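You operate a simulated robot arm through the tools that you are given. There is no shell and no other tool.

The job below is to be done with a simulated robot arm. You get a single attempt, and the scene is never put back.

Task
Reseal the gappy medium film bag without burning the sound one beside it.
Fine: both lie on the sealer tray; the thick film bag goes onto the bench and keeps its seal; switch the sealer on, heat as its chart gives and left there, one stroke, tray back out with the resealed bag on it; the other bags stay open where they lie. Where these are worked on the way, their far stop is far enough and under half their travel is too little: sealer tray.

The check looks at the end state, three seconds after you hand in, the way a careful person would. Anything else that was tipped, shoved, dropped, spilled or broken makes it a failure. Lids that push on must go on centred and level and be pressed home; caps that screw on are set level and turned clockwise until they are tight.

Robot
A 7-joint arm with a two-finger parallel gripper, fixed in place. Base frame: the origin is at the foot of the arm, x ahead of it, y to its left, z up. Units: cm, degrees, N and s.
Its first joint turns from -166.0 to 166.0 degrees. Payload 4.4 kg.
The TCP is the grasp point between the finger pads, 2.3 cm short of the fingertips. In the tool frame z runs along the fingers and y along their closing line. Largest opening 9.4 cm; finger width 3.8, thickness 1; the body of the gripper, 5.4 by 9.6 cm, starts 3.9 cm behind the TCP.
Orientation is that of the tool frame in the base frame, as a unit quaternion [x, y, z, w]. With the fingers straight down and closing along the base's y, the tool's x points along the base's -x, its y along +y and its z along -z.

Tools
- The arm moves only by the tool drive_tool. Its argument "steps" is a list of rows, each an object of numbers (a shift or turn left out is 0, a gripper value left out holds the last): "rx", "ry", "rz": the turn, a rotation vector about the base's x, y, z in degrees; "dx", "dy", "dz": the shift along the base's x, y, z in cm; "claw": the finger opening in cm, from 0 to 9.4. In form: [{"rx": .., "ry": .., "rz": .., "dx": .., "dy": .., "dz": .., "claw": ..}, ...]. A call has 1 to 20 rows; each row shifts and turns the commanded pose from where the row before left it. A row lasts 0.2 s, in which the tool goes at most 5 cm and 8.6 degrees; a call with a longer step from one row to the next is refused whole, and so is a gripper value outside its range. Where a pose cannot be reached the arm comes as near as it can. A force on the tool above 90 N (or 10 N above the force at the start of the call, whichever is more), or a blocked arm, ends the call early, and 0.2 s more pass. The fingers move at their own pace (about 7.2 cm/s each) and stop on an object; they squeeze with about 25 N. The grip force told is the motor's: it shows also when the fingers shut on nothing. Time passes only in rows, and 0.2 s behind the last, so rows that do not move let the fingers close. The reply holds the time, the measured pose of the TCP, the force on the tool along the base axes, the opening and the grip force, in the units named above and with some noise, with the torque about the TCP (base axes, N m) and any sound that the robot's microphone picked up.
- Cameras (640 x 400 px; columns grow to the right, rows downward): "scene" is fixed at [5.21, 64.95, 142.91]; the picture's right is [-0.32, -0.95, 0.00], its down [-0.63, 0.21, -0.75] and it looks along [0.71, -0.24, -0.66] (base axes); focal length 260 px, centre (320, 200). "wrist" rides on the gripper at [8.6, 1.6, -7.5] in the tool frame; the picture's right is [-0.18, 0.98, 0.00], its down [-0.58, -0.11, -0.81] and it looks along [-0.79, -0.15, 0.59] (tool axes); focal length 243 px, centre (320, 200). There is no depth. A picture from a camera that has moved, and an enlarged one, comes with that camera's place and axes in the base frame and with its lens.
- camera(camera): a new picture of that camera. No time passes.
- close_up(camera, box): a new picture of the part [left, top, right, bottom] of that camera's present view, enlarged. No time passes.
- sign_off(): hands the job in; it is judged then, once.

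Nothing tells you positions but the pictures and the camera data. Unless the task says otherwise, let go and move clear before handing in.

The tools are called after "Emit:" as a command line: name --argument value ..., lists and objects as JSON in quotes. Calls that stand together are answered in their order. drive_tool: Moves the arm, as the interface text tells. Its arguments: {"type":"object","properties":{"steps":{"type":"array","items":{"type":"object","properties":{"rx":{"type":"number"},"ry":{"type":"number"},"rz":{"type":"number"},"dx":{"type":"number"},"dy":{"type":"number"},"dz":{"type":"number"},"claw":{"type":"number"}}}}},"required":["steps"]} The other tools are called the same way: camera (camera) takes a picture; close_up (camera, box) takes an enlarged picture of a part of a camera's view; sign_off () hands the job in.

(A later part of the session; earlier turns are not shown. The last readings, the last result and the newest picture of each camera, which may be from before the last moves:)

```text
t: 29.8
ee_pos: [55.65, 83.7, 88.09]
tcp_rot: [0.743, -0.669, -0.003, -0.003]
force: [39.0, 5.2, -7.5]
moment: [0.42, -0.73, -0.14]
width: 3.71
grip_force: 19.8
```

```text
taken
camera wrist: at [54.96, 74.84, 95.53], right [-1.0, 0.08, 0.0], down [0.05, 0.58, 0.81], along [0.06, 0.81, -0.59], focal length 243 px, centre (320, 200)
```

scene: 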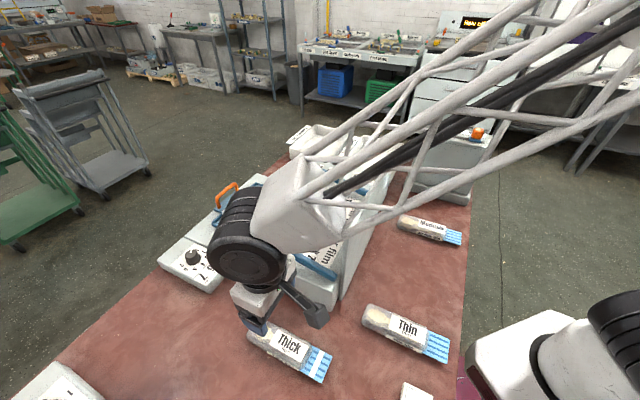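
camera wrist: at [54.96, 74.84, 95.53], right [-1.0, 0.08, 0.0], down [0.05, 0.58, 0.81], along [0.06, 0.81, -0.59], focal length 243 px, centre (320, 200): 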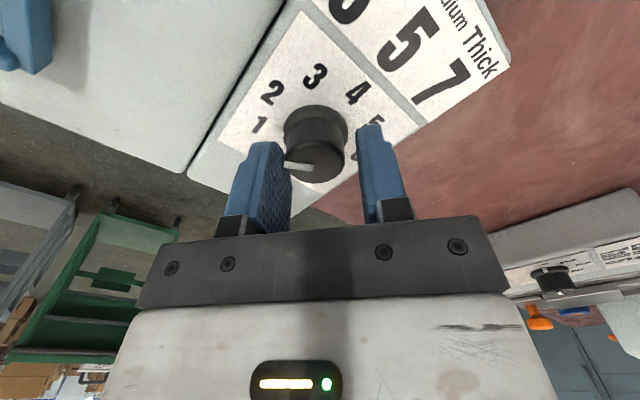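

The left finger reaches the knob first, so the knob lies about 0.35 cm further in +x. I'll re-centre and close again.

Emit:
drive_tool --steps '[{"claw": 5}, {"claw": 5}, {"dx": 0.36, "dy": 0.04}, {}, {"claw": 2}, {"claw": 2}, {"claw": 2}, {"claw": 2}]'

Emit:
camera --camera "wrist"

```text
t: 31.6
ee_pos: [55.96, 83.63, 88.19]
tcp_rot: [0.743, -0.669, -0.003, -0.002]
force: [7.1, 4.4, -1.4]
moment: [0.09, -0.17, -0.02]
width: 3.1
grip_force: 45.0
```

```text
taken
camera wrist: at [55.28, 74.88, 95.49], right [-1.0, 0.08, 0.0], down [0.05, 0.58, 0.81], along [0.06, 0.81, -0.59], focal length 243 px, centre (320, 200)
```

wrist: 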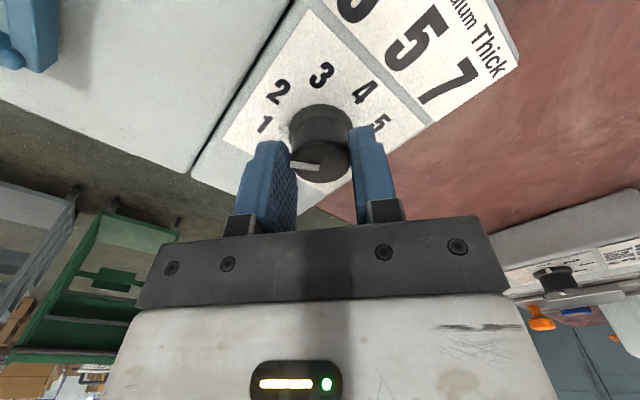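

It's gripped squarely now. I'll turn clockwise 40° and check.

Emit:
drive_tool --steps '[{"dx": 0.04}, {"rz": -5}, {"rz": -7}, {"rz": -7}, {"rz": -7}, {"rz": -7}, {"rz": -7}, {}]'

Emit:
camera --camera "wrist"

```text
t: 33.4
ee_pos: [55.88, 83.86, 88.14]
tcp_rot: [-0.47, 0.883, 0.001, 0.003]
force: [-57.8, 21.4, 0.0]
moment: [0.64, 1.22, 0.18]
width: 3.12
grip_force: 45.9
```

```text
taken
camera wrist: at [49.65, 77.53, 95.49], right [-0.71, 0.7, 0.0], down [0.41, 0.42, 0.81], along [0.57, 0.58, -0.59], focal length 243 px, centre (320, 200)
```

wrist: 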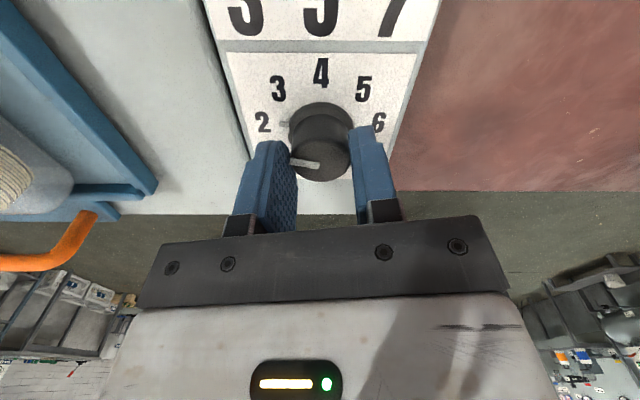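

The pointer moved to 2 as expected. The side load shows the knob centre is slightly further in +y, so I'll correct for that and continue.

Emit:
drive_tool --steps '[{"dx": -0.05, "dy": 0.2}, {"dx": -0.05, "dy": 0.1}, {}]'

```text
t: 34.1
ee_pos: [55.95, 83.98, 88.09]
tcp_rot: [-0.469, 0.883, 0.002, 0.002]
force: [-39.4, 9.6, -5.1]
moment: [0.18, 0.74, -0.01]
width: 3.07
grip_force: 45.0
```

Emit:
drive_tool --steps '[{"dx": -0.15, "dy": 0.05}, {"dx": -0.1, "dy": 0.05}, {}]'

```text
t: 35.0
ee_pos: [55.97, 83.95, 88.15]
tcp_rot: [-0.468, 0.883, 0.001, 0.003]
force: [23.6, -1.5, -14.0]
moment: [0.27, -0.69, 0.0]
width: 3.06
grip_force: 45.1
```

Emit:
drive_tool --steps '[{"dx": 0.09}, {"rz": -7}, {"rz": -7}, {"rz": -7}, {"rz": -7}, {"rz": -7}, {"rz": -5}, {}]'

Emit:
camera --camera "wrist"

```text
t: 36.8
ee_pos: [55.85, 83.87, 88.12]
tcp_rot: [-0.139, 0.99, 0.0, 0.003]
force: [35.1, -60.0, 4.8]
moment: [-1.5, -0.42, -0.05]
width: 3.05
grip_force: 44.8
```

```text
taken
camera wrist: at [47.0, 83.17, 95.5], right [-0.09, 1.0, 0.0], down [0.58, 0.05, 0.81], along [0.81, 0.08, -0.59], focal length 243 px, centre (320, 200)
```

wrist: 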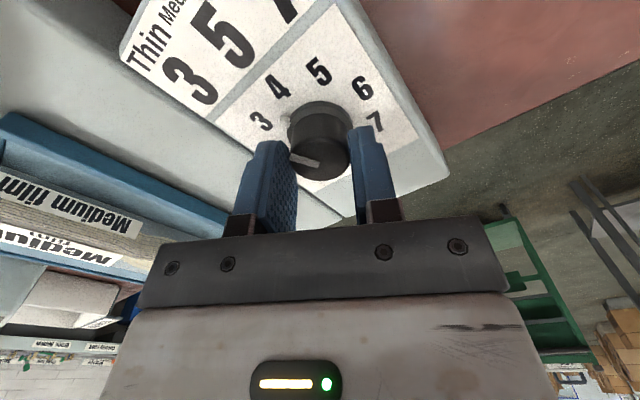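

The pointer is on 3 now. I'll relieve the side load, open, turn the wrist back 80° and regrip for the second half.

Emit:
drive_tool --steps '[{"dx": 0.06, "dy": -0.24}, {}, {"claw": 5}, {"claw": 5}, {"dz": 1.5}, {}]'

Emit:
close_up --camera "wrist" --box '[200, 20, 440, 200]'

```text
t: 38.1
ee_pos: [55.96, 83.82, 89.6]
tcp_rot: [-0.139, 0.99, 0.0, 0.003]
force: [0.5, 0.1, -0.2]
moment: [0.02, 0.0, 0.0]
width: 5.01
grip_force: 0.2
```

```text
2.22 times, centred on (320, 110) of wrist
camera zoom: at [47.03, 83.01, 97.04], right [-0.09, 1.0, 0.0], down [0.58, 0.05, 0.81], along [0.81, 0.08, -0.59], focal length 539 px, centre (320, 400)
```

zoom: 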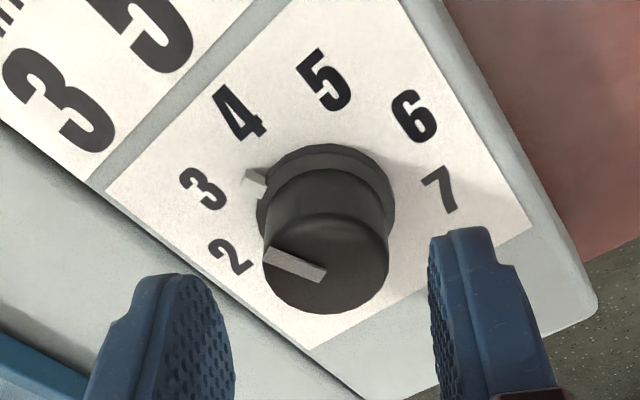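

Emit:
drive_tool --steps '[{"rz": 8}, {"rz": 8}, {"rz": 8}, {"rz": 8}, {"rz": 8}, {"rz": 8}, {"rz": 8}, {"rz": 8}, {"rz": 8}, {"rz": 8}, {}, {"dz": -1.5}, {}, {"claw": 2}, {"claw": 2}, {"claw": 2}, {"claw": 2}]'

Emit:
camera --camera "wrist"

```text
t: 41.8
ee_pos: [56.08, 83.84, 87.98]
tcp_rot: [0.743, -0.669, -0.003, -0.002]
force: [32.0, 3.9, -3.9]
moment: [0.21, -0.69, -0.05]
width: 3.07
grip_force: 45.1
```

```text
taken
camera wrist: at [55.25, 75.08, 95.43], right [-1.0, 0.08, 0.0], down [0.05, 0.58, 0.81], along [0.06, 0.81, -0.59], focal length 243 px, centre (320, 200)
```

wrist: 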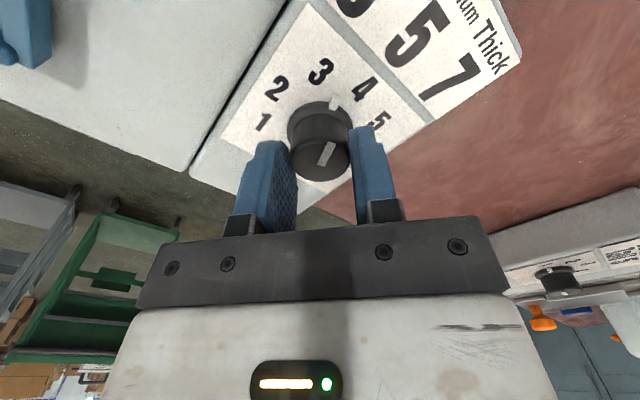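

Emit:
close_up --camera "wrist" --box '[240, 50, 400, 190]'

```text
2.86 times, centred on (320, 120) of wrist
camera zoom: at [55.25, 75.08, 95.43], right [-1.0, 0.08, 0.0], down [0.05, 0.58, 0.81], along [0.06, 0.81, -0.59], focal length 693 px, centre (320, 429)
```

zoom: 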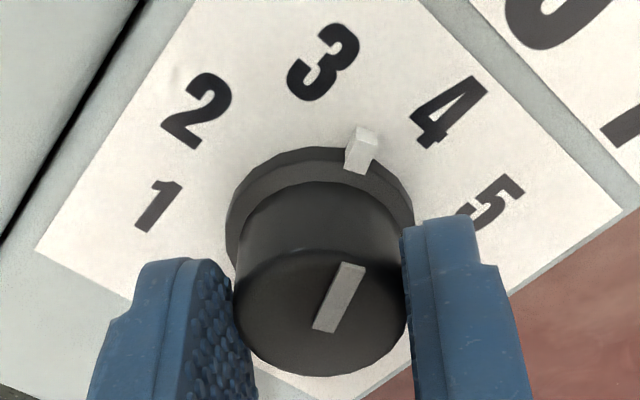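

The pointer reads about 3.4, so 62° more clockwise is needed. I'll re-centre to drop the side force and turn in two parts.

Emit:
drive_tool --steps '[{"dx": 0.13}, {"rz": -6}, {"rz": -6, "dx": -0.05}, {"rz": -6, "dx": -0.05}, {"rz": -6}, {"rz": -6}, {}]'

```text
t: 43.4
ee_pos: [55.83, 83.86, 87.92]
tcp_rot: [-0.545, 0.839, 0.003, 0.003]
force: [34.0, 5.7, -4.4]
moment: [0.34, -0.78, -0.05]
width: 3.08
grip_force: 44.9
```

Emit:
drive_tool --steps '[{"dx": 0.12, "dy": -0.03}, {"rz": -6}, {"rz": -6}, {"rz": -6}, {"rz": -6}, {}]'

Emit:
close_up --camera "wrist" --box '[240, 50, 400, 190]'

```text
t: 44.8
ee_pos: [55.97, 83.8, 88.1]
tcp_rot: [-0.359, 0.933, 0.001, 0.003]
force: [-9.0, 27.8, -4.8]
moment: [0.28, 0.57, 0.01]
width: 3.1
grip_force: 45.1
```

```text
2.86 times, centred on (320, 120) of wrist
camera zoom: at [48.29, 79.29, 95.44], right [-0.52, 0.85, 0.0], down [0.5, 0.3, 0.81], along [0.69, 0.42, -0.59], focal length 693 px, centre (320, 429)
```

zoom: 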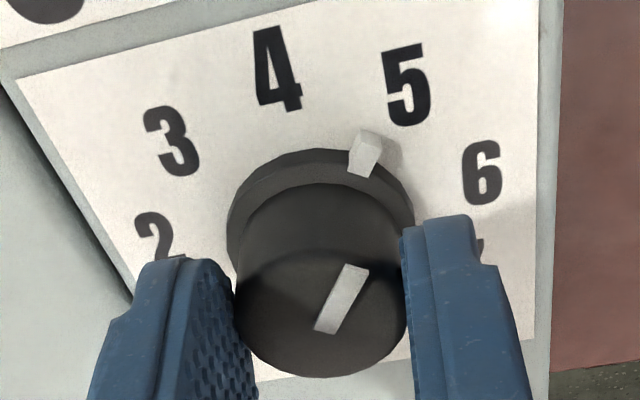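

About 8° is left to reach 5.

Emit:
drive_tool --steps '[{"dx": 0.0, "dy": 0.06}, {"rz": -4.2}, {"rz": -4.2}, {}, {}]'

Emit:
close_up --camera "wrist" --box '[240, 50, 400, 190]'

```text
t: 46.0
ee_pos: [55.89, 83.95, 87.95]
tcp_rot: [-0.289, 0.957, 0.002, 0.003]
force: [-32.2, -0.2, 8.3]
moment: [-0.2, 1.09, 0.04]
width: 3.08
grip_force: 45.6
```

```text
2.86 times, centred on (320, 120) of wrist
camera zoom: at [47.68, 80.47, 95.44], right [-0.39, 0.92, 0.0], down [0.54, 0.23, 0.81], along [0.75, 0.32, -0.59], focal length 693 px, centre (320, 429)
```

zoom: 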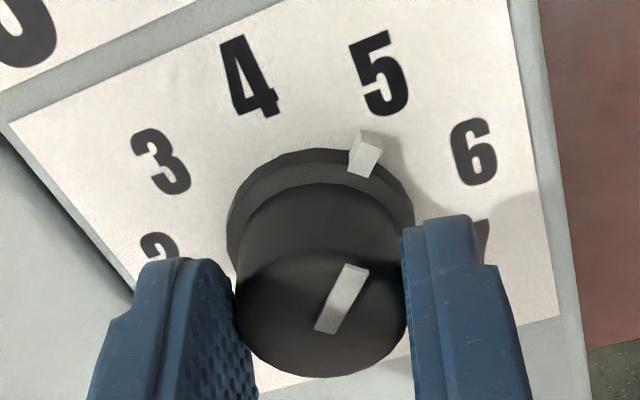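

The pointer lines up with 5 to within a degree. I'll relieve the side load, release and lift.

Emit:
drive_tool --steps '[{"dx": -0.1, "dy": 0.03}, {}, {"claw": 5}, {"claw": 5}, {"dz": 2}, {"dz": 3}, {"dz": 3}, {}]'

Emit:
camera --camera "wrist"

Emit:
close_up --camera "wrist" --box '[240, 10, 400, 150]'

```text
t: 47.8
ee_pos: [55.84, 83.76, 96.24]
tcp_rot: [-0.289, 0.957, 0.001, 0.003]
force: [-0.2, 1.2, -0.1]
moment: [-0.02, 0.02, 0.0]
width: 4.98
grip_force: 0.0
```

```text
taken
camera wrist: at [47.63, 80.43, 103.58], right [-0.39, 0.92, 0.0], down [0.54, 0.23, 0.81], along [0.75, 0.32, -0.59], focal length 243 px, centre (320, 200)
```

wrist: 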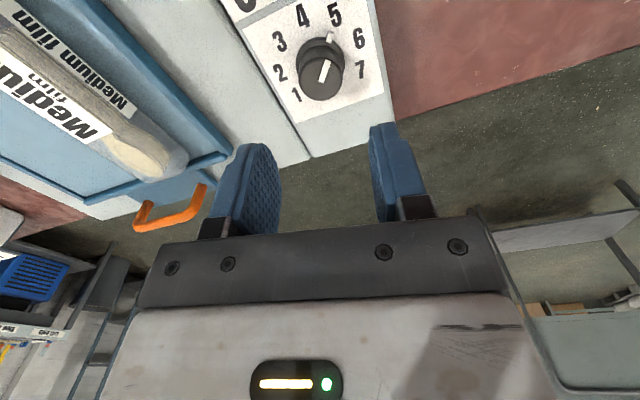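

```text
2.86 times, centred on (320, 80) of wrist
camera zoom: at [47.63, 80.43, 103.58], right [-0.39, 0.92, 0.0], down [0.54, 0.23, 0.81], along [0.75, 0.32, -0.59], focal length 693 px, centre (320, 543)
```

zoom: 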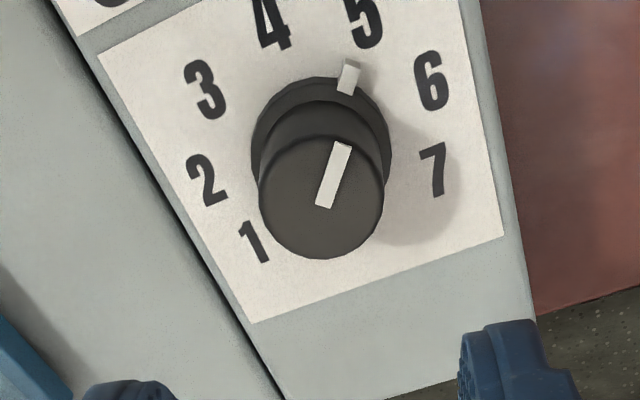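

The dial reads 5. Next is the red switch near (65.6, 28.5, 92.5), so I'll raise the arm and move over there to look.

Emit:
drive_tool --steps '[{"dz": 4.5}, {"dz": 4.5}, {"dz": 4.5}, {"dz": 2}, {"dy": -4.4, "rz": -2}, {"dy": -4.4, "rz": -2}, {"dy": -4.4, "rz": -2}, {"dy": -4.4, "rz": -2}, {"dy": -4.4, "rz": -2}, {"dy": -4.4, "rz": -2}, {"dy": -4.4, "rz": -2}, {"dy": -4.4, "rz": -2}, {"dy": -4.4, "rz": -2}, {"dy": -4.4, "rz": -2}, {"dy": -4.4, "rz": -2}, {"dy": -4.4, "rz": -2}, {"dy": -3.4}, {}]'

Emit:
camera --camera "wrist"

Emit:
camera --camera "scene"

```text
t: 51.5
ee_pos: [55.77, 27.74, 111.74]
tcp_rot: [-0.083, 0.997, 0.0, 0.005]
force: [0.2, -0.7, 0.3]
moment: [0.03, -0.01, -0.03]
width: 5.04
grip_force: 0.2
```

```text
taken
camera wrist: at [46.99, 27.83, 119.13], right [0.02, 1.0, 0.0], down [0.59, -0.01, 0.81], along [0.81, -0.01, -0.59], focal length 243 px, centre (320, 200)
```

wrist: 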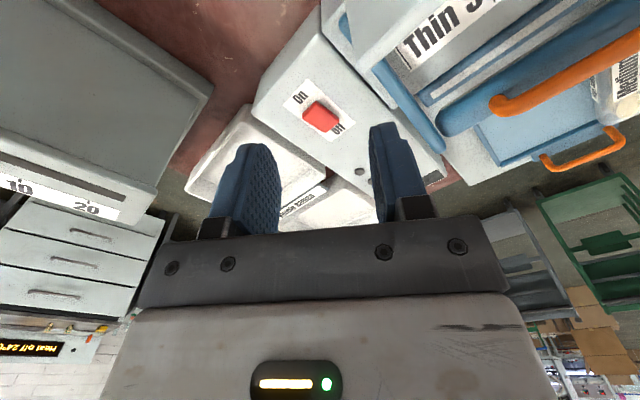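

```text
taken
```

scene: 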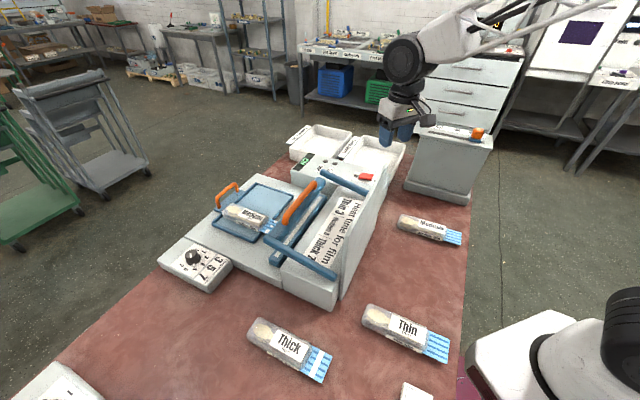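

Emit:
close_up --camera "wrist" --box '[240, 40, 400, 180]'

Emit:
close_up --camera "scene" --box '[325, 150, 405, 210]'

```text
2.86 times, centred on (320, 110) of wrist
camera zoom: at [46.99, 27.83, 119.13], right [0.02, 1.0, 0.0], down [0.59, -0.01, 0.81], along [0.81, -0.01, -0.59], focal length 693 px, centre (320, 457)
```

zoom: 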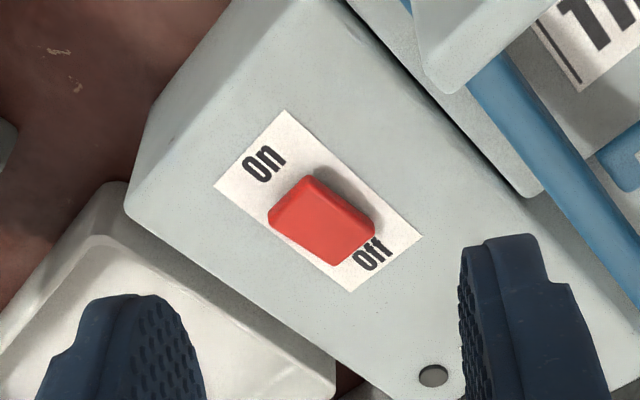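

```text
6.67 times, centred on (365, 180) of scene
camera zoom: at [5.21, 64.95, 142.91], right [-0.32, -0.95, 0.0], down [-0.63, 0.21, -0.75], along [0.71, -0.24, -0.66], focal length 1733 px, centre (20, 333)
```

zoom: 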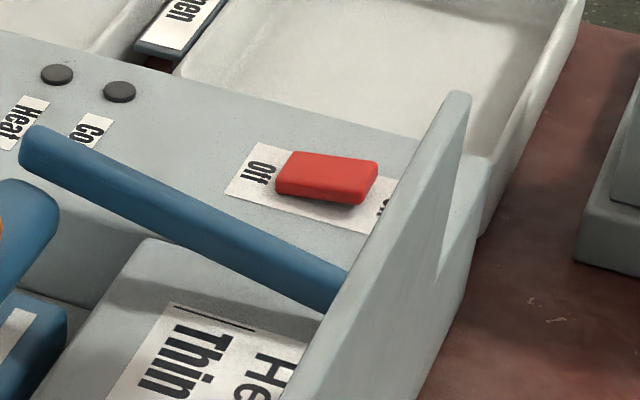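

The switch is a rocker with On at the end nearer the robot, around (64.4, 26.5). I'll come in with closed fingers over that end.

Emit:
drive_tool --steps '[{"dx": 1.6, "dy": -0.36, "rz": 7.1, "claw": 0}, {"dx": 1.6, "dy": -0.36, "rz": 7.1}, {"dx": 1.6, "dy": -0.36, "rz": 7.1}, {"dx": 1.6, "dy": -0.36, "rz": 7.1}, {"dx": 1.7, "dy": -0.36, "rz": 7.1}, {"dz": -4}, {"dz": -4}, {}]'

Emit:
camera --camera "wrist"

Emit:
close_up --camera "scene" --box '[285, 90, 445, 210]'

```text
t: 53.4
ee_pos: [64.04, 25.98, 103.41]
tcp_rot: [-0.385, 0.923, 0.001, 0.004]
force: [0.6, 0.5, 0.4]
moment: [0.01, 0.01, 0.01]
width: 0.01
grip_force: 25.2
```

```text
taken
camera wrist: at [56.74, 20.93, 110.86], right [-0.57, 0.82, 0.0], down [0.48, 0.33, 0.81], along [0.67, 0.46, -0.59], focal length 243 px, centre (320, 200)
```

wrist: 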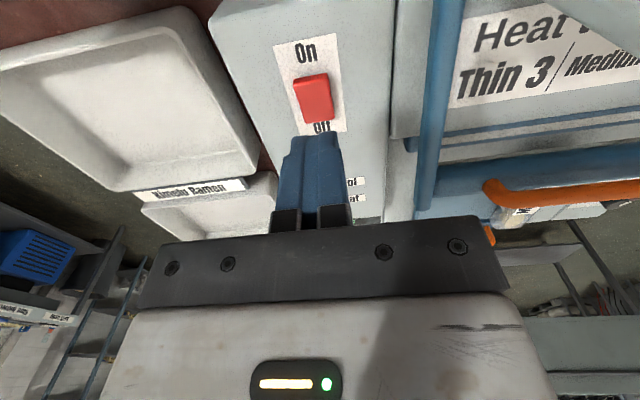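

```text
3.33 times, centred on (365, 150) of scene
camera zoom: at [5.21, 64.95, 142.91], right [-0.32, -0.95, 0.0], down [-0.63, 0.21, -0.75], along [0.71, -0.24, -0.66], focal length 866 px, centre (170, 367)
```

zoom: 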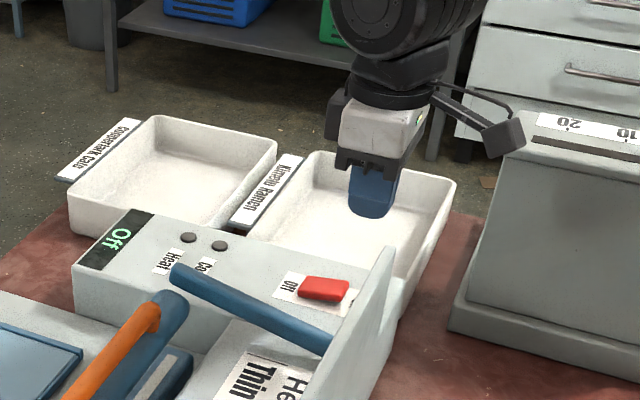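

Emit:
drive_tool --steps '[{"dx": 0.35, "dy": -0.35, "dz": -3}, {"dz": -3}, {"dz": -1}, {}]'

Emit:
close_up --camera "scene" --box '[325, 120, 405, 210]'

Emit:
camera --camera "wrist"

```text
t: 54.4
ee_pos: [64.41, 25.74, 96.54]
tcp_rot: [-0.384, 0.924, 0.0, 0.003]
force: [-0.3, -0.5, 1.5]
moment: [0.0, 0.03, 0.04]
width: 0.0
grip_force: 25.0
```

```text
4.44 times, centred on (365, 165) of scene
camera zoom: at [5.21, 64.95, 142.91], right [-0.32, -0.95, 0.0], down [-0.63, 0.21, -0.75], along [0.71, -0.24, -0.66], focal length 1155 px, centre (120, 356)
```

zoom: 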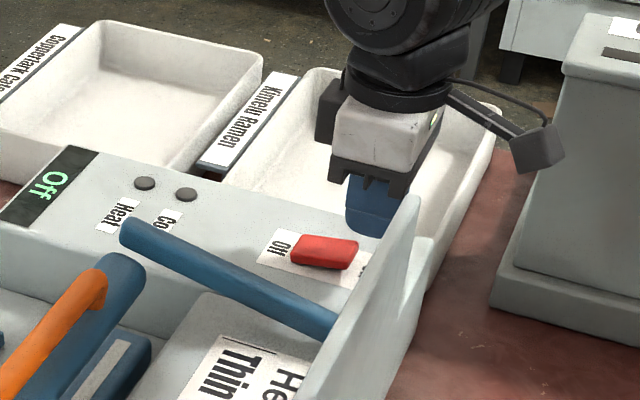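

```text
taken
camera wrist: at [57.07, 20.68, 103.96], right [-0.57, 0.82, 0.0], down [0.48, 0.33, 0.81], along [0.67, 0.46, -0.59], focal length 243 px, centre (320, 200)
```

wrist: 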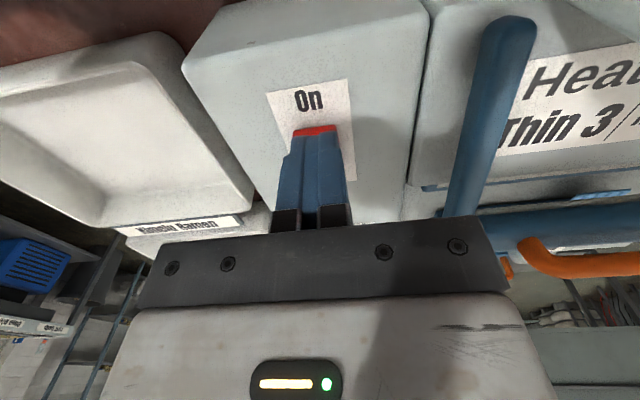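

Emit:
drive_tool --steps '[{"dx": -0.15, "dy": -0.15, "dz": -0.5}, {"dz": -0.4}, {"dz": -0.4}, {}]'

Emit:
close_up --camera "scene" --box '[285, 140, 405, 210]'

```text
t: 55.4
ee_pos: [64.17, 25.47, 95.2]
tcp_rot: [-0.384, 0.924, 0.001, 0.003]
force: [-0.2, 0.4, -0.8]
moment: [-0.01, 0.03, 0.01]
width: 0.01
grip_force: 25.0
```

```text
5.33 times, centred on (345, 175) of scene
camera zoom: at [5.21, 64.95, 142.91], right [-0.32, -0.95, 0.0], down [-0.63, 0.21, -0.75], along [0.71, -0.24, -0.66], focal length 1386 px, centre (187, 333)
```

zoom: 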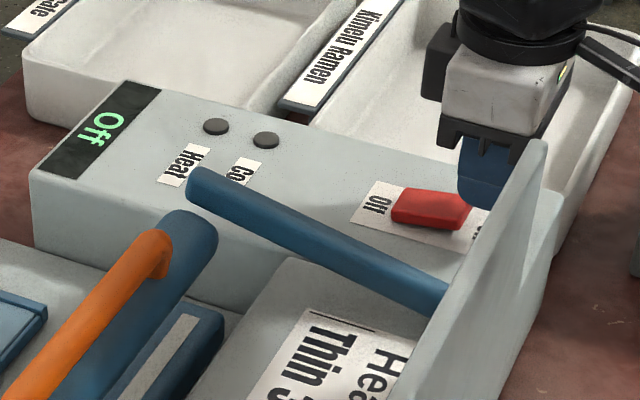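

Emit:
drive_tool --steps '[{"dz": -0.3}, {"dz": -0.3}, {}]'

Emit:
camera --camera "wrist"

```text
t: 56.1
ee_pos: [64.16, 25.61, 94.73]
tcp_rot: [-0.384, 0.923, 0.001, 0.004]
force: [-0.6, 0.1, -0.1]
moment: [0.0, 0.0, 0.04]
width: 0.0
grip_force: 25.0
```

```text
taken
camera wrist: at [56.92, 20.53, 102.01], right [-0.57, 0.82, 0.0], down [0.48, 0.33, 0.81], along [0.67, 0.46, -0.59], focal length 243 px, centre (320, 200)
```

wrist: 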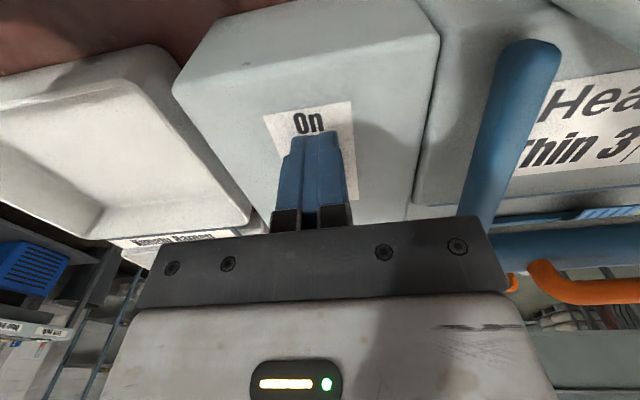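

No contact yet, and the finger seems to sit just beyond the On end. I'll rise, move 0.9 cm along the rocker and press again.

Emit:
drive_tool --steps '[{"dz": 1.5}, {"dx": 0.65, "dy": 0.65}, {"dz": -1}, {"dz": -0.4}, {}]'

Emit:
close_up --camera "scene" --box '[285, 140, 405, 210]'

```text
t: 57.4
ee_pos: [64.89, 26.15, 94.57]
tcp_rot: [-0.384, 0.923, 0.001, 0.003]
force: [-0.2, -1.1, 0.4]
moment: [0.0, 0.01, 0.0]
width: 0.02
grip_force: 25.3
```

```text
5.33 times, centred on (345, 175) of scene
camera zoom: at [5.21, 64.95, 142.91], right [-0.32, -0.95, 0.0], down [-0.63, 0.21, -0.75], along [0.71, -0.24, -0.66], focal length 1386 px, centre (187, 333)
```

zoom: 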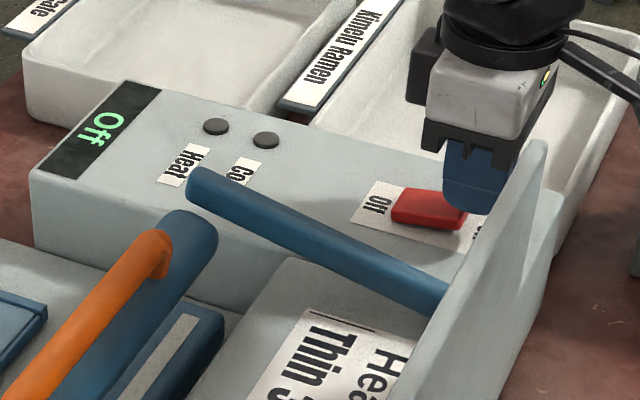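

Now it overlaps the On end. I'll press down in small steps.

Emit:
drive_tool --steps '[{"dz": -0.3}, {"dz": -0.3}, {}]'

Emit:
close_up --camera "scene" --box '[285, 140, 405, 210]'

```text
t: 58.1
ee_pos: [64.73, 26.12, 94.08]
tcp_rot: [-0.384, 0.923, 0.002, 0.003]
force: [-0.2, -0.5, 0.1]
moment: [0.03, 0.0, 0.02]
width: 0.0
grip_force: 25.0
```

```text
5.33 times, centred on (345, 175) of scene
camera zoom: at [5.21, 64.95, 142.91], right [-0.32, -0.95, 0.0], down [-0.63, 0.21, -0.75], along [0.71, -0.24, -0.66], focal length 1386 px, centre (187, 333)
```

zoom: 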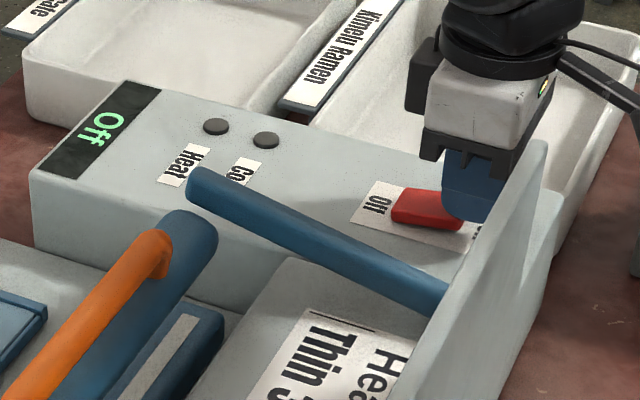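

Emit:
drive_tool --steps '[{"dz": -0.3}, {"dz": -0.3}, {}]'

Emit:
close_up --camera "scene" --box '[285, 140, 405, 210]'

Emit:
close_up --camera "wrist" --box '[220, 60, 420, 240]'

```text
t: 59.0
ee_pos: [64.77, 26.28, 93.6]
tcp_rot: [-0.384, 0.923, 0.001, 0.004]
force: [-0.4, -1.0, -0.8]
moment: [0.04, 0.0, -0.01]
width: 0.0
grip_force: 25.2
```

```text
5.33 times, centred on (345, 175) of scene
camera zoom: at [5.21, 64.95, 142.91], right [-0.32, -0.95, 0.0], down [-0.63, 0.21, -0.75], along [0.71, -0.24, -0.66], focal length 1386 px, centre (187, 333)
```

zoom: 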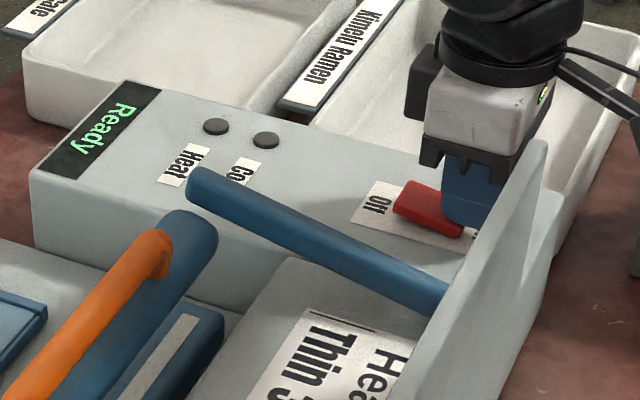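

```text
2.22 times, centred on (320, 150) of wrist
camera zoom: at [57.51, 21.13, 101.03], right [-0.57, 0.82, 0.0], down [0.48, 0.33, 0.81], along [0.67, 0.46, -0.58], focal length 539 px, centre (320, 311)
```

zoom: 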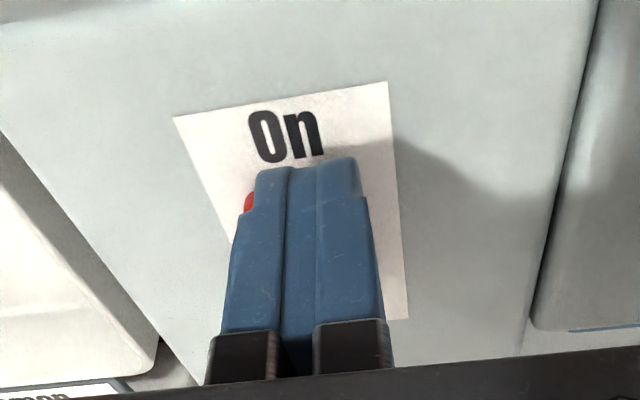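

The display reads "Ready", so the sealer is on. I'll lift clear and turn the wrist so the fingers can close along the tray's sliding axis on its handle.

Emit:
drive_tool --steps '[{"dz": 3}, {"dz": 4}, {"dz": 4}, {"dz": 4}, {"dz": 4}, {"dx": 0.4, "dy": 4, "rz": -7.5}, {"dx": 0.4, "dy": 4, "rz": -7.5}, {"dx": 0.4, "dy": 4, "rz": -7.5}, {"dx": 0.4, "dy": 4, "rz": -7.5}, {"dx": 0.4, "dy": 4, "rz": -7.5}, {"dx": 0.4, "dy": 4, "rz": -7.5}, {"dx": 0.4, "dy": 4, "rz": -7.5}, {"dx": 0.4, "dy": 4, "rz": -7.5}, {"dx": 0.4, "dy": 4, "rz": -7.5}, {"dx": 0.5, "dy": 3, "rz": -7.5}, {"rz": -7.5}, {"rz": -7.5}, {}]'

Emit:
camera --camera "wrist"

Emit:
camera --camera "scene"

```text
t: 62.8
ee_pos: [69.09, 65.1, 112.57]
tcp_rot: [0.382, 0.924, -0.001, 0.004]
force: [0.3, 0.0, 0.1]
moment: [-0.02, -0.01, -0.01]
width: 0.0
grip_force: 25.2
```

```text
taken
camera wrist: at [63.88, 72.43, 119.97], right [0.82, 0.57, 0.0], down [0.33, -0.48, 0.81], along [0.46, -0.67, -0.59], focal length 243 px, centre (320, 200)
```

wrist: 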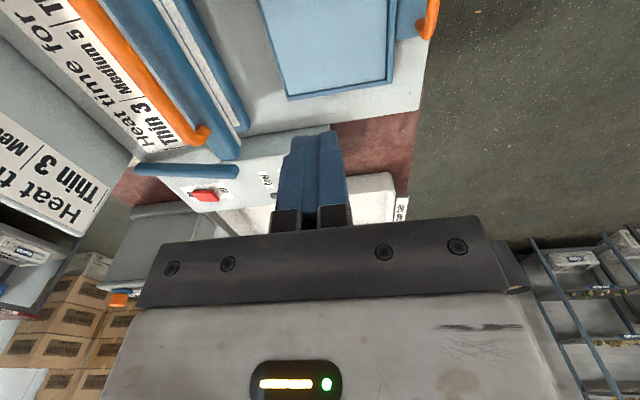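

```text
taken
```

scene: 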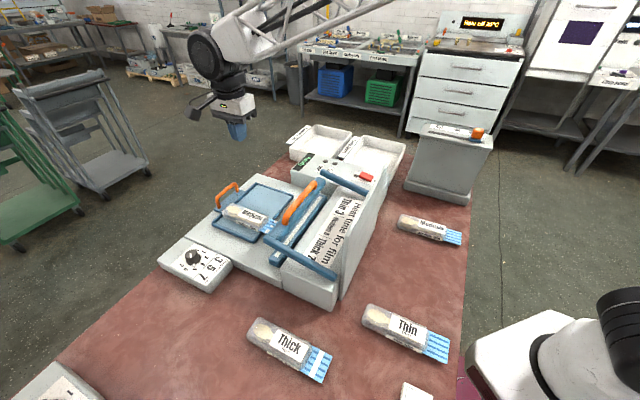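

Emit:
drive_tool --steps '[{"dx": -1.4, "dy": 3, "dz": -3, "claw": 4}, {"dx": -1, "dy": 3, "dz": -3}, {"dx": 1, "dy": 1, "dz": -3}, {}]'

Emit:
camera --camera "wrist"

Emit:
close_up --camera "scene" --box '[180, 150, 280, 250]'

```text
t: 63.8
ee_pos: [67.26, 72.18, 103.47]
tcp_rot: [0.382, 0.924, -0.001, 0.003]
force: [1.1, 0.2, 0.0]
moment: [-0.02, 0.04, 0.01]
width: 4.01
grip_force: 0.1
```

```text
taken
camera wrist: at [62.21, 79.38, 110.89], right [0.82, 0.57, 0.0], down [0.33, -0.48, 0.81], along [0.46, -0.67, -0.59], focal length 243 px, centre (320, 200)
```

wrist: 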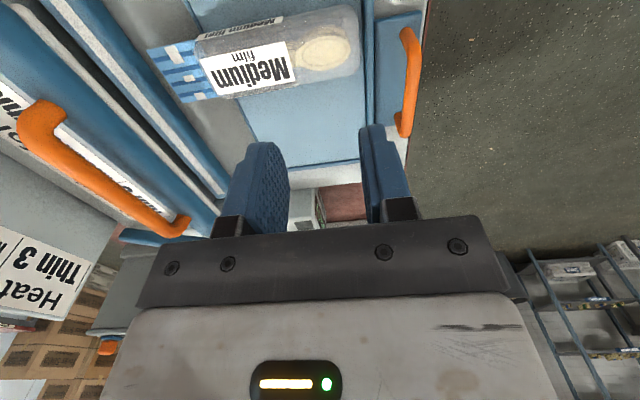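

```text
4.00 times, centred on (230, 200) of scene
camera zoom: at [5.21, 64.95, 142.91], right [-0.32, -0.95, 0.0], down [-0.63, 0.21, -0.75], along [0.71, -0.24, -0.66], focal length 1040 px, centre (680, 200)
```

zoom: 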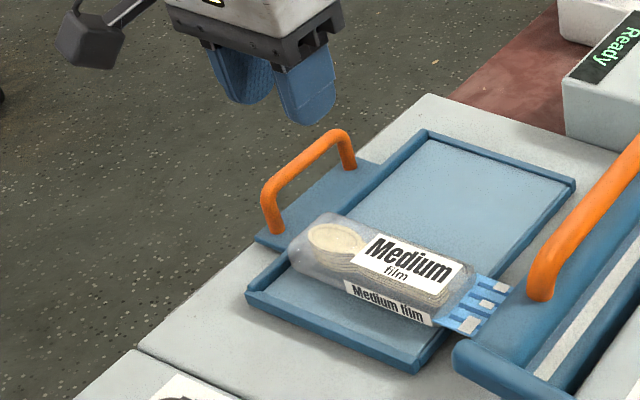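

The handle bar runs across at about f = 105.7 along the slide axis, at z ≈ 90, so it's far out. I'll tilt the fingers outward about 20° to extend the reach and move above it.

Emit:
drive_tool --steps '[{"rx": 4.7, "ry": -4.7}, {"rx": 4.7, "ry": -4.7}, {"rx": 4.7, "ry": -4.7}, {"dx": 3, "dy": 0.1, "dz": -1}, {"dx": 3, "dy": 0.1, "dz": -1.5}, {"dx": 3.5, "dy": 0.2, "dz": -1.5}, {}, {}]'

Emit:
camera --camera "wrist"

Emit:
close_up --camera "scene" --box '[160, 110, 300, 250]'

```text
t: 65.5
ee_pos: [77.07, 72.31, 99.59]
tcp_rot: [0.377, 0.91, 0.159, 0.069]
force: [-0.5, 0.3, 0.0]
moment: [0.03, -0.01, 0.03]
width: 4.01
grip_force: 0.1
```

```text
taken
camera wrist: at [70.18, 77.86, 107.13], right [0.78, 0.52, 0.34], down [0.14, -0.67, 0.73], along [0.61, -0.52, -0.6], focal length 243 px, centre (320, 200)
```

wrist: 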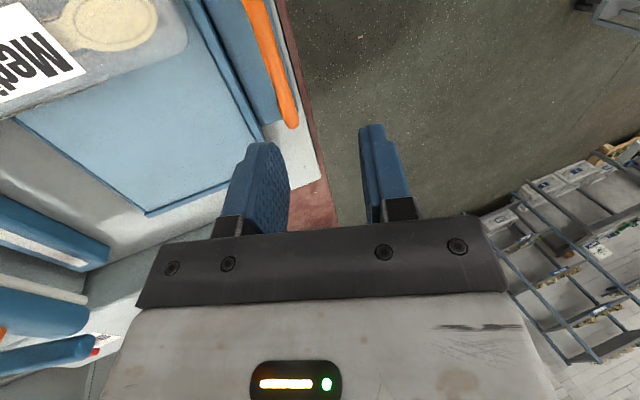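

```text
2.86 times, centred on (230, 180) of scene
camera zoom: at [5.21, 64.95, 142.91], right [-0.32, -0.95, 0.0], down [-0.63, 0.21, -0.75], along [0.71, -0.24, -0.66], focal length 743 px, centre (577, 257)
```

zoom: 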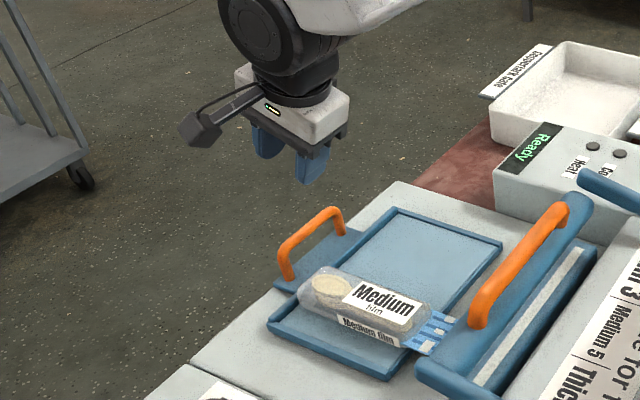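

The tilted pose reaches. I'll line up along the finger axis and slide the open fingers over the handle bar.

Emit:
drive_tool --steps '[{"dx": -1.6, "dy": -1.1, "dz": -3.5}, {}, {"dx": 0.42, "dy": 0.42, "dz": -1.65}, {"dx": 0.42, "dy": 0.42, "dz": -1.65}, {}]'

Emit:
camera --camera "wrist"

Emit:
close_up --camera "scene" --box '[180, 130, 280, 230]'

```text
t: 66.8
ee_pos: [76.27, 72.34, 92.79]
tcp_rot: [0.376, 0.91, 0.159, 0.069]
force: [0.3, -0.1, 0.6]
moment: [-0.02, -0.01, -0.01]
width: 4.01
grip_force: 0.0
```

```text
taken
camera wrist: at [69.4, 77.62, 100.24], right [0.78, 0.52, 0.34], down [0.14, -0.67, 0.73], along [0.61, -0.52, -0.6], focal length 243 px, centre (320, 200)
```

wrist: 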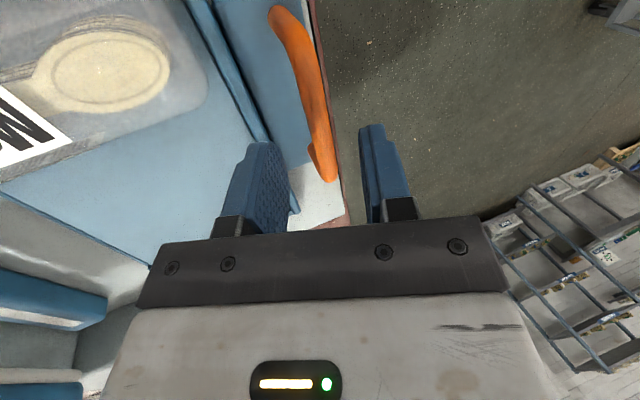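

```text
4.00 times, centred on (230, 180) of scene
camera zoom: at [5.21, 64.95, 142.91], right [-0.32, -0.95, 0.0], down [-0.63, 0.21, -0.75], along [0.71, -0.24, -0.66], focal length 1040 px, centre (680, 280)
```

zoom: 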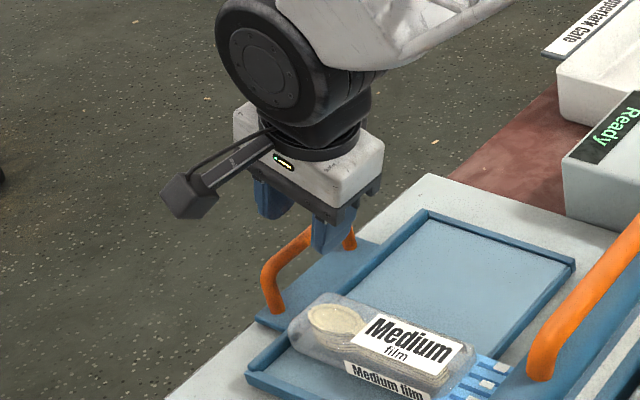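

Emit:
drive_tool --steps '[{"dx": 0.42, "dy": 0.42, "dz": -1.65}, {"dx": 0.4, "dy": 0.4, "dz": -1.5}, {}, {"claw": 0.5}, {"claw": 0.5}, {"claw": 0.5}, {"claw": 0.5}]'

Emit:
camera --camera "wrist"

Emit:
close_up --camera "scene" --box '[180, 130, 280, 230]'

```text
t: 68.3
ee_pos: [76.97, 73.02, 89.51]
tcp_rot: [0.377, 0.91, 0.158, 0.069]
force: [-0.5, 1.1, -2.6]
moment: [0.7, 0.67, -1.48]
width: 1.19
grip_force: 45.2
```

```text
taken
camera wrist: at [70.18, 78.5, 97.06], right [0.78, 0.52, 0.34], down [0.14, -0.67, 0.73], along [0.61, -0.52, -0.6], focal length 243 px, centre (320, 200)
```

wrist: 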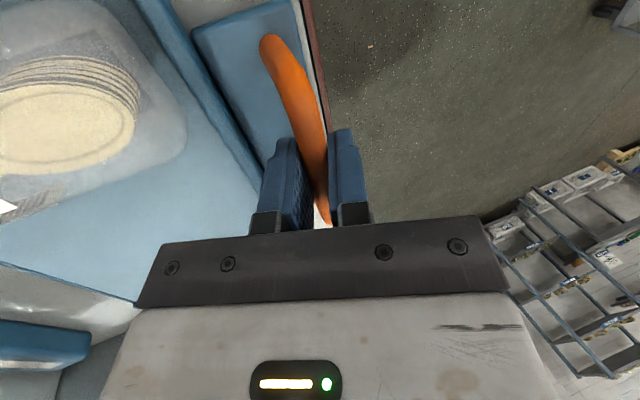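

```text
4.00 times, centred on (230, 180) of scene
camera zoom: at [5.21, 64.95, 142.91], right [-0.32, -0.95, 0.0], down [-0.63, 0.21, -0.75], along [0.71, -0.24, -0.66], focal length 1040 px, centre (680, 280)
```

zoom: 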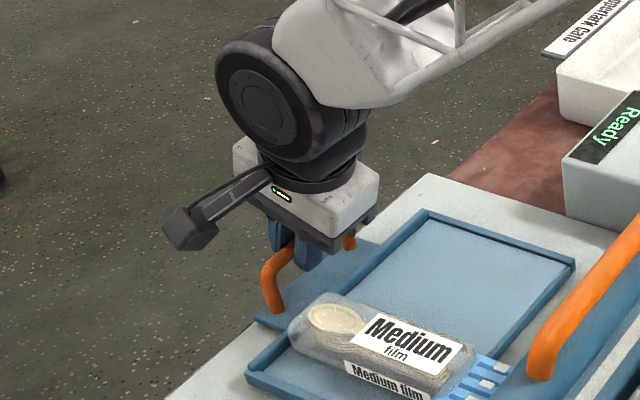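

The handle is gripped. I'll slide the tray toward the sealer, gently at first, watching the force.

Emit:
drive_tool --steps '[{"dx": -0.2, "dy": -0.2}, {"dx": -0.35, "dy": -0.35}, {"dx": -0.4, "dy": -0.4}, {"dx": -0.4, "dy": -0.4}, {"dx": -0.2, "dy": -0.2}, {}]'

Emit:
close_up --camera "scene" --box '[180, 130, 340, 290]'

```text
t: 69.8
ee_pos: [75.6, 71.52, 89.48]
tcp_rot: [0.376, 0.911, 0.158, 0.069]
force: [-5.8, 6.9, -9.4]
moment: [0.41, 0.47, -1.54]
width: 1.16
grip_force: 45.2
```

```text
2.50 times, centred on (260, 210) of scene
camera zoom: at [5.21, 64.95, 142.91], right [-0.32, -0.95, 0.0], down [-0.63, 0.21, -0.75], along [0.71, -0.24, -0.66], focal length 650 px, centre (470, 175)
```

zoom: 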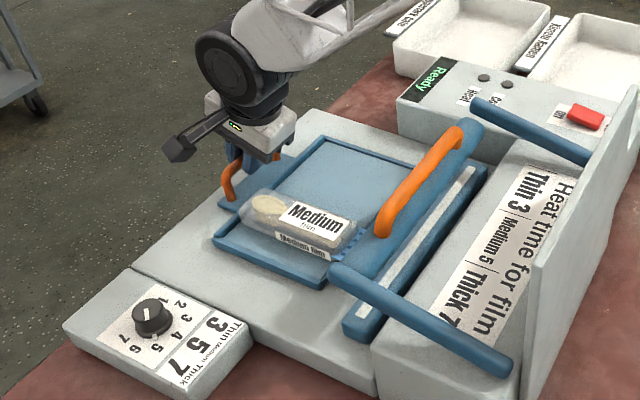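

Emit:
drive_tool --steps '[{"dx": -0.3, "dy": -0.28}, {"dx": -0.45, "dy": -0.42}, {"dx": -0.45, "dy": -0.42}, {"dx": -0.45, "dy": -0.42}, {"dx": -0.45, "dy": -0.42}, {"dx": -0.2, "dy": -0.2}, {}]'

Emit:
close_up --camera "scene" --box '[180, 130, 340, 290]'

```text
t: 71.3
ee_pos: [73.19, 69.24, 89.55]
tcp_rot: [0.377, 0.91, 0.157, 0.069]
force: [5.3, -6.1, -11.5]
moment: [-0.04, 0.05, -1.75]
width: 1.2
grip_force: 45.0
```

```text
2.50 times, centred on (260, 210) of scene
camera zoom: at [5.21, 64.95, 142.91], right [-0.32, -0.95, 0.0], down [-0.63, 0.21, -0.75], along [0.71, -0.24, -0.66], focal length 650 px, centre (470, 175)
```

zoom: 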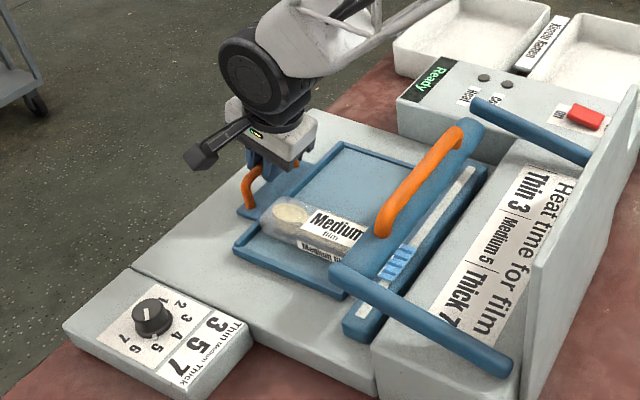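

Emit:
drive_tool --steps '[{"dx": -0.3, "dy": -0.3}, {"dx": -0.4, "dy": -0.4}, {"dx": -0.3, "dy": -0.3}, {"dx": -0.2, "dy": -0.2}, {}]'

Emit:
close_up --camera "scene" --box '[180, 130, 340, 290]'

```text
t: 72.5
ee_pos: [72.07, 68.09, 89.68]
tcp_rot: [0.376, 0.91, 0.159, 0.07]
force: [35.7, -11.4, -17.4]
moment: [0.24, 0.18, -1.7]
width: 1.21
grip_force: 45.0
```

```text
2.50 times, centred on (260, 210) of scene
camera zoom: at [5.21, 64.95, 142.91], right [-0.32, -0.95, 0.0], down [-0.63, 0.21, -0.75], along [0.71, -0.24, -0.66], focal length 650 px, centre (470, 175)
```

zoom: 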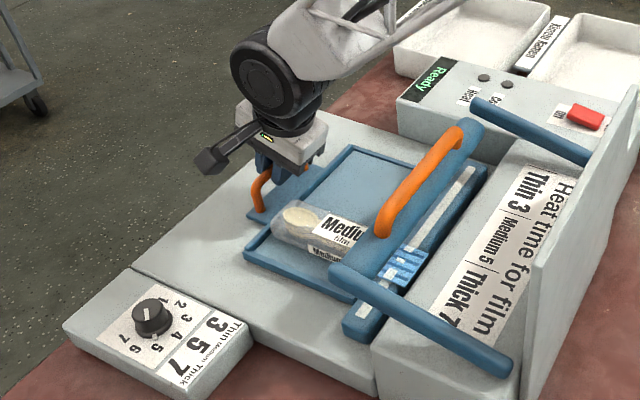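

Emit:
drive_tool --steps '[{"dx": 0.07, "dy": -0.07}, {"dx": -0.2, "dy": -0.2}, {"dx": -0.25, "dy": -0.25}, {"dx": -0.25, "dy": -0.25}, {}]'

```text
t: 73.8
ee_pos: [71.48, 67.55, 89.81]
tcp_rot: [0.376, 0.91, 0.161, 0.07]
force: [17.8, 49.6, 16.3]
moment: [0.72, -0.08, -0.51]
width: 2.73
grip_force: 24.8
```

The force along the slide rose and the fingers gave, so the tray has likely reached its far stop. I'll check the view.

Emit:
close_up --camera "scene" --box '[180, 130, 340, 290]'

Emit:
camera --camera "wrist"

```text
2.50 times, centred on (260, 210) of scene
camera zoom: at [5.21, 64.95, 142.91], right [-0.32, -0.95, 0.0], down [-0.63, 0.21, -0.75], along [0.71, -0.24, -0.66], focal length 650 px, centre (470, 175)
```

zoom: 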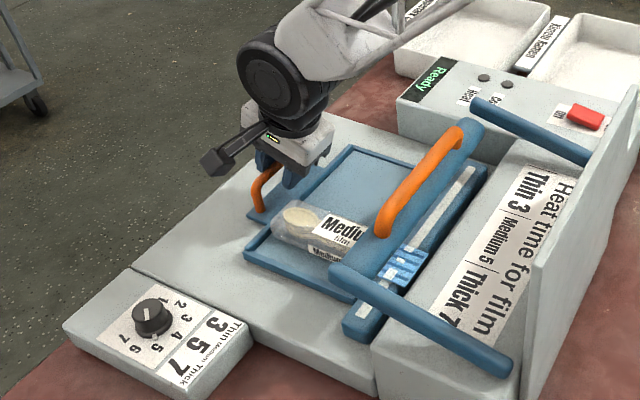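

```text
taken
camera wrist: at [64.49, 72.95, 97.36], right [0.78, 0.52, 0.34], down [0.14, -0.68, 0.72], along [0.61, -0.52, -0.6], focal length 243 px, centre (320, 200)
```

wrist: 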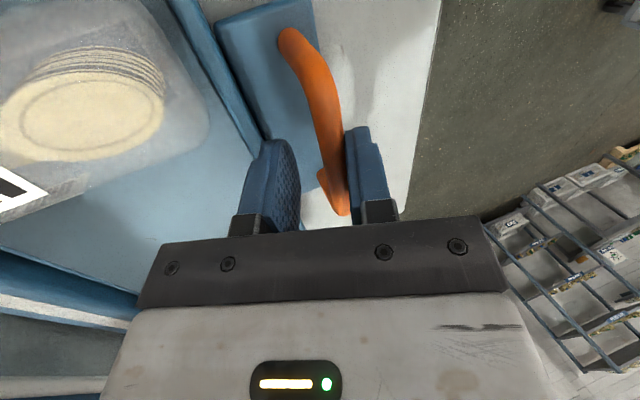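

The tray is fully in and the bag's flap lies over the heating jaw. I'll release the handle and back off upward.

Emit:
drive_tool --steps '[{"dx": 0.4, "dy": 0.4}, {"claw": 4}, {"claw": 4}, {"dx": 0.1, "dy": 0.1}, {"dx": -0.4, "dy": -0.4, "dz": 1.6}, {"dx": -0.8, "dy": -0.8, "dz": 3}, {"dx": -0.8, "dy": -0.8, "dz": 3}, {"dz": 4}, {}]'

Emit:
camera --camera "scene"

Emit:
close_up --camera "scene" --box '[200, 150, 360, 290]'

Emit:
camera --camera "wrist"

```text
t: 75.8
ee_pos: [69.75, 65.71, 101.04]
tcp_rot: [0.376, 0.91, 0.159, 0.07]
force: [0.1, -0.2, 0.8]
moment: [-0.02, -0.02, -0.01]
width: 4.0
grip_force: 0.1
```

```text
taken
```

scene: 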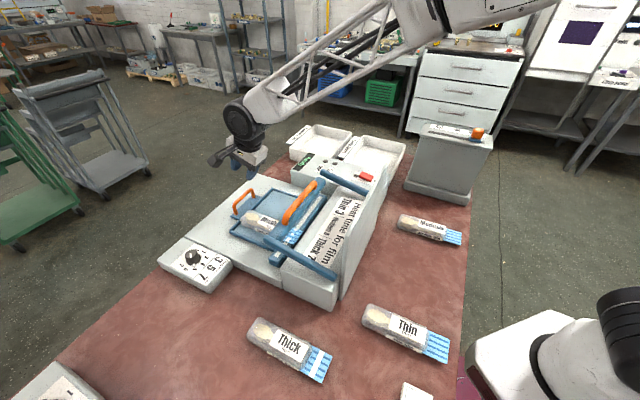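

```text
2.86 times, centred on (280, 220) of scene
camera zoom: at [5.21, 64.95, 142.91], right [-0.32, -0.95, 0.0], down [-0.63, 0.21, -0.75], along [0.71, -0.24, -0.66], focal length 743 px, centre (434, 143)
```

zoom: 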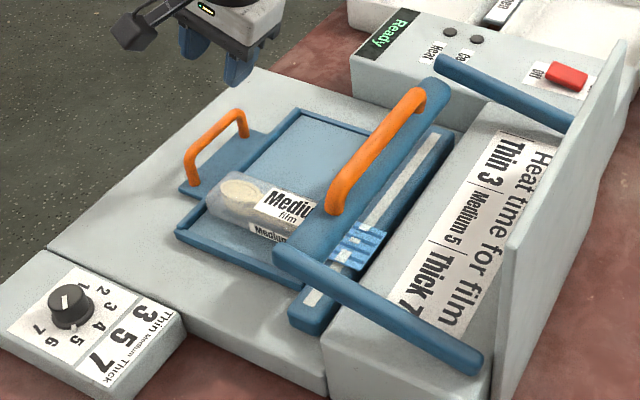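

```text
taken
camera wrist: at [62.83, 71.17, 108.57], right [0.78, 0.53, 0.34], down [0.14, -0.67, 0.73], along [0.61, -0.52, -0.6], focal length 243 px, centre (320, 200)
```

wrist: 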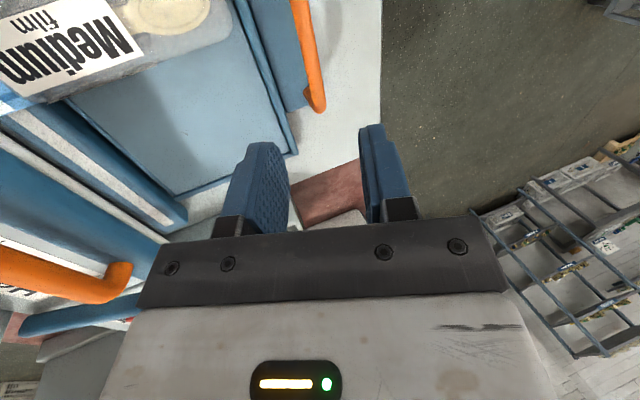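

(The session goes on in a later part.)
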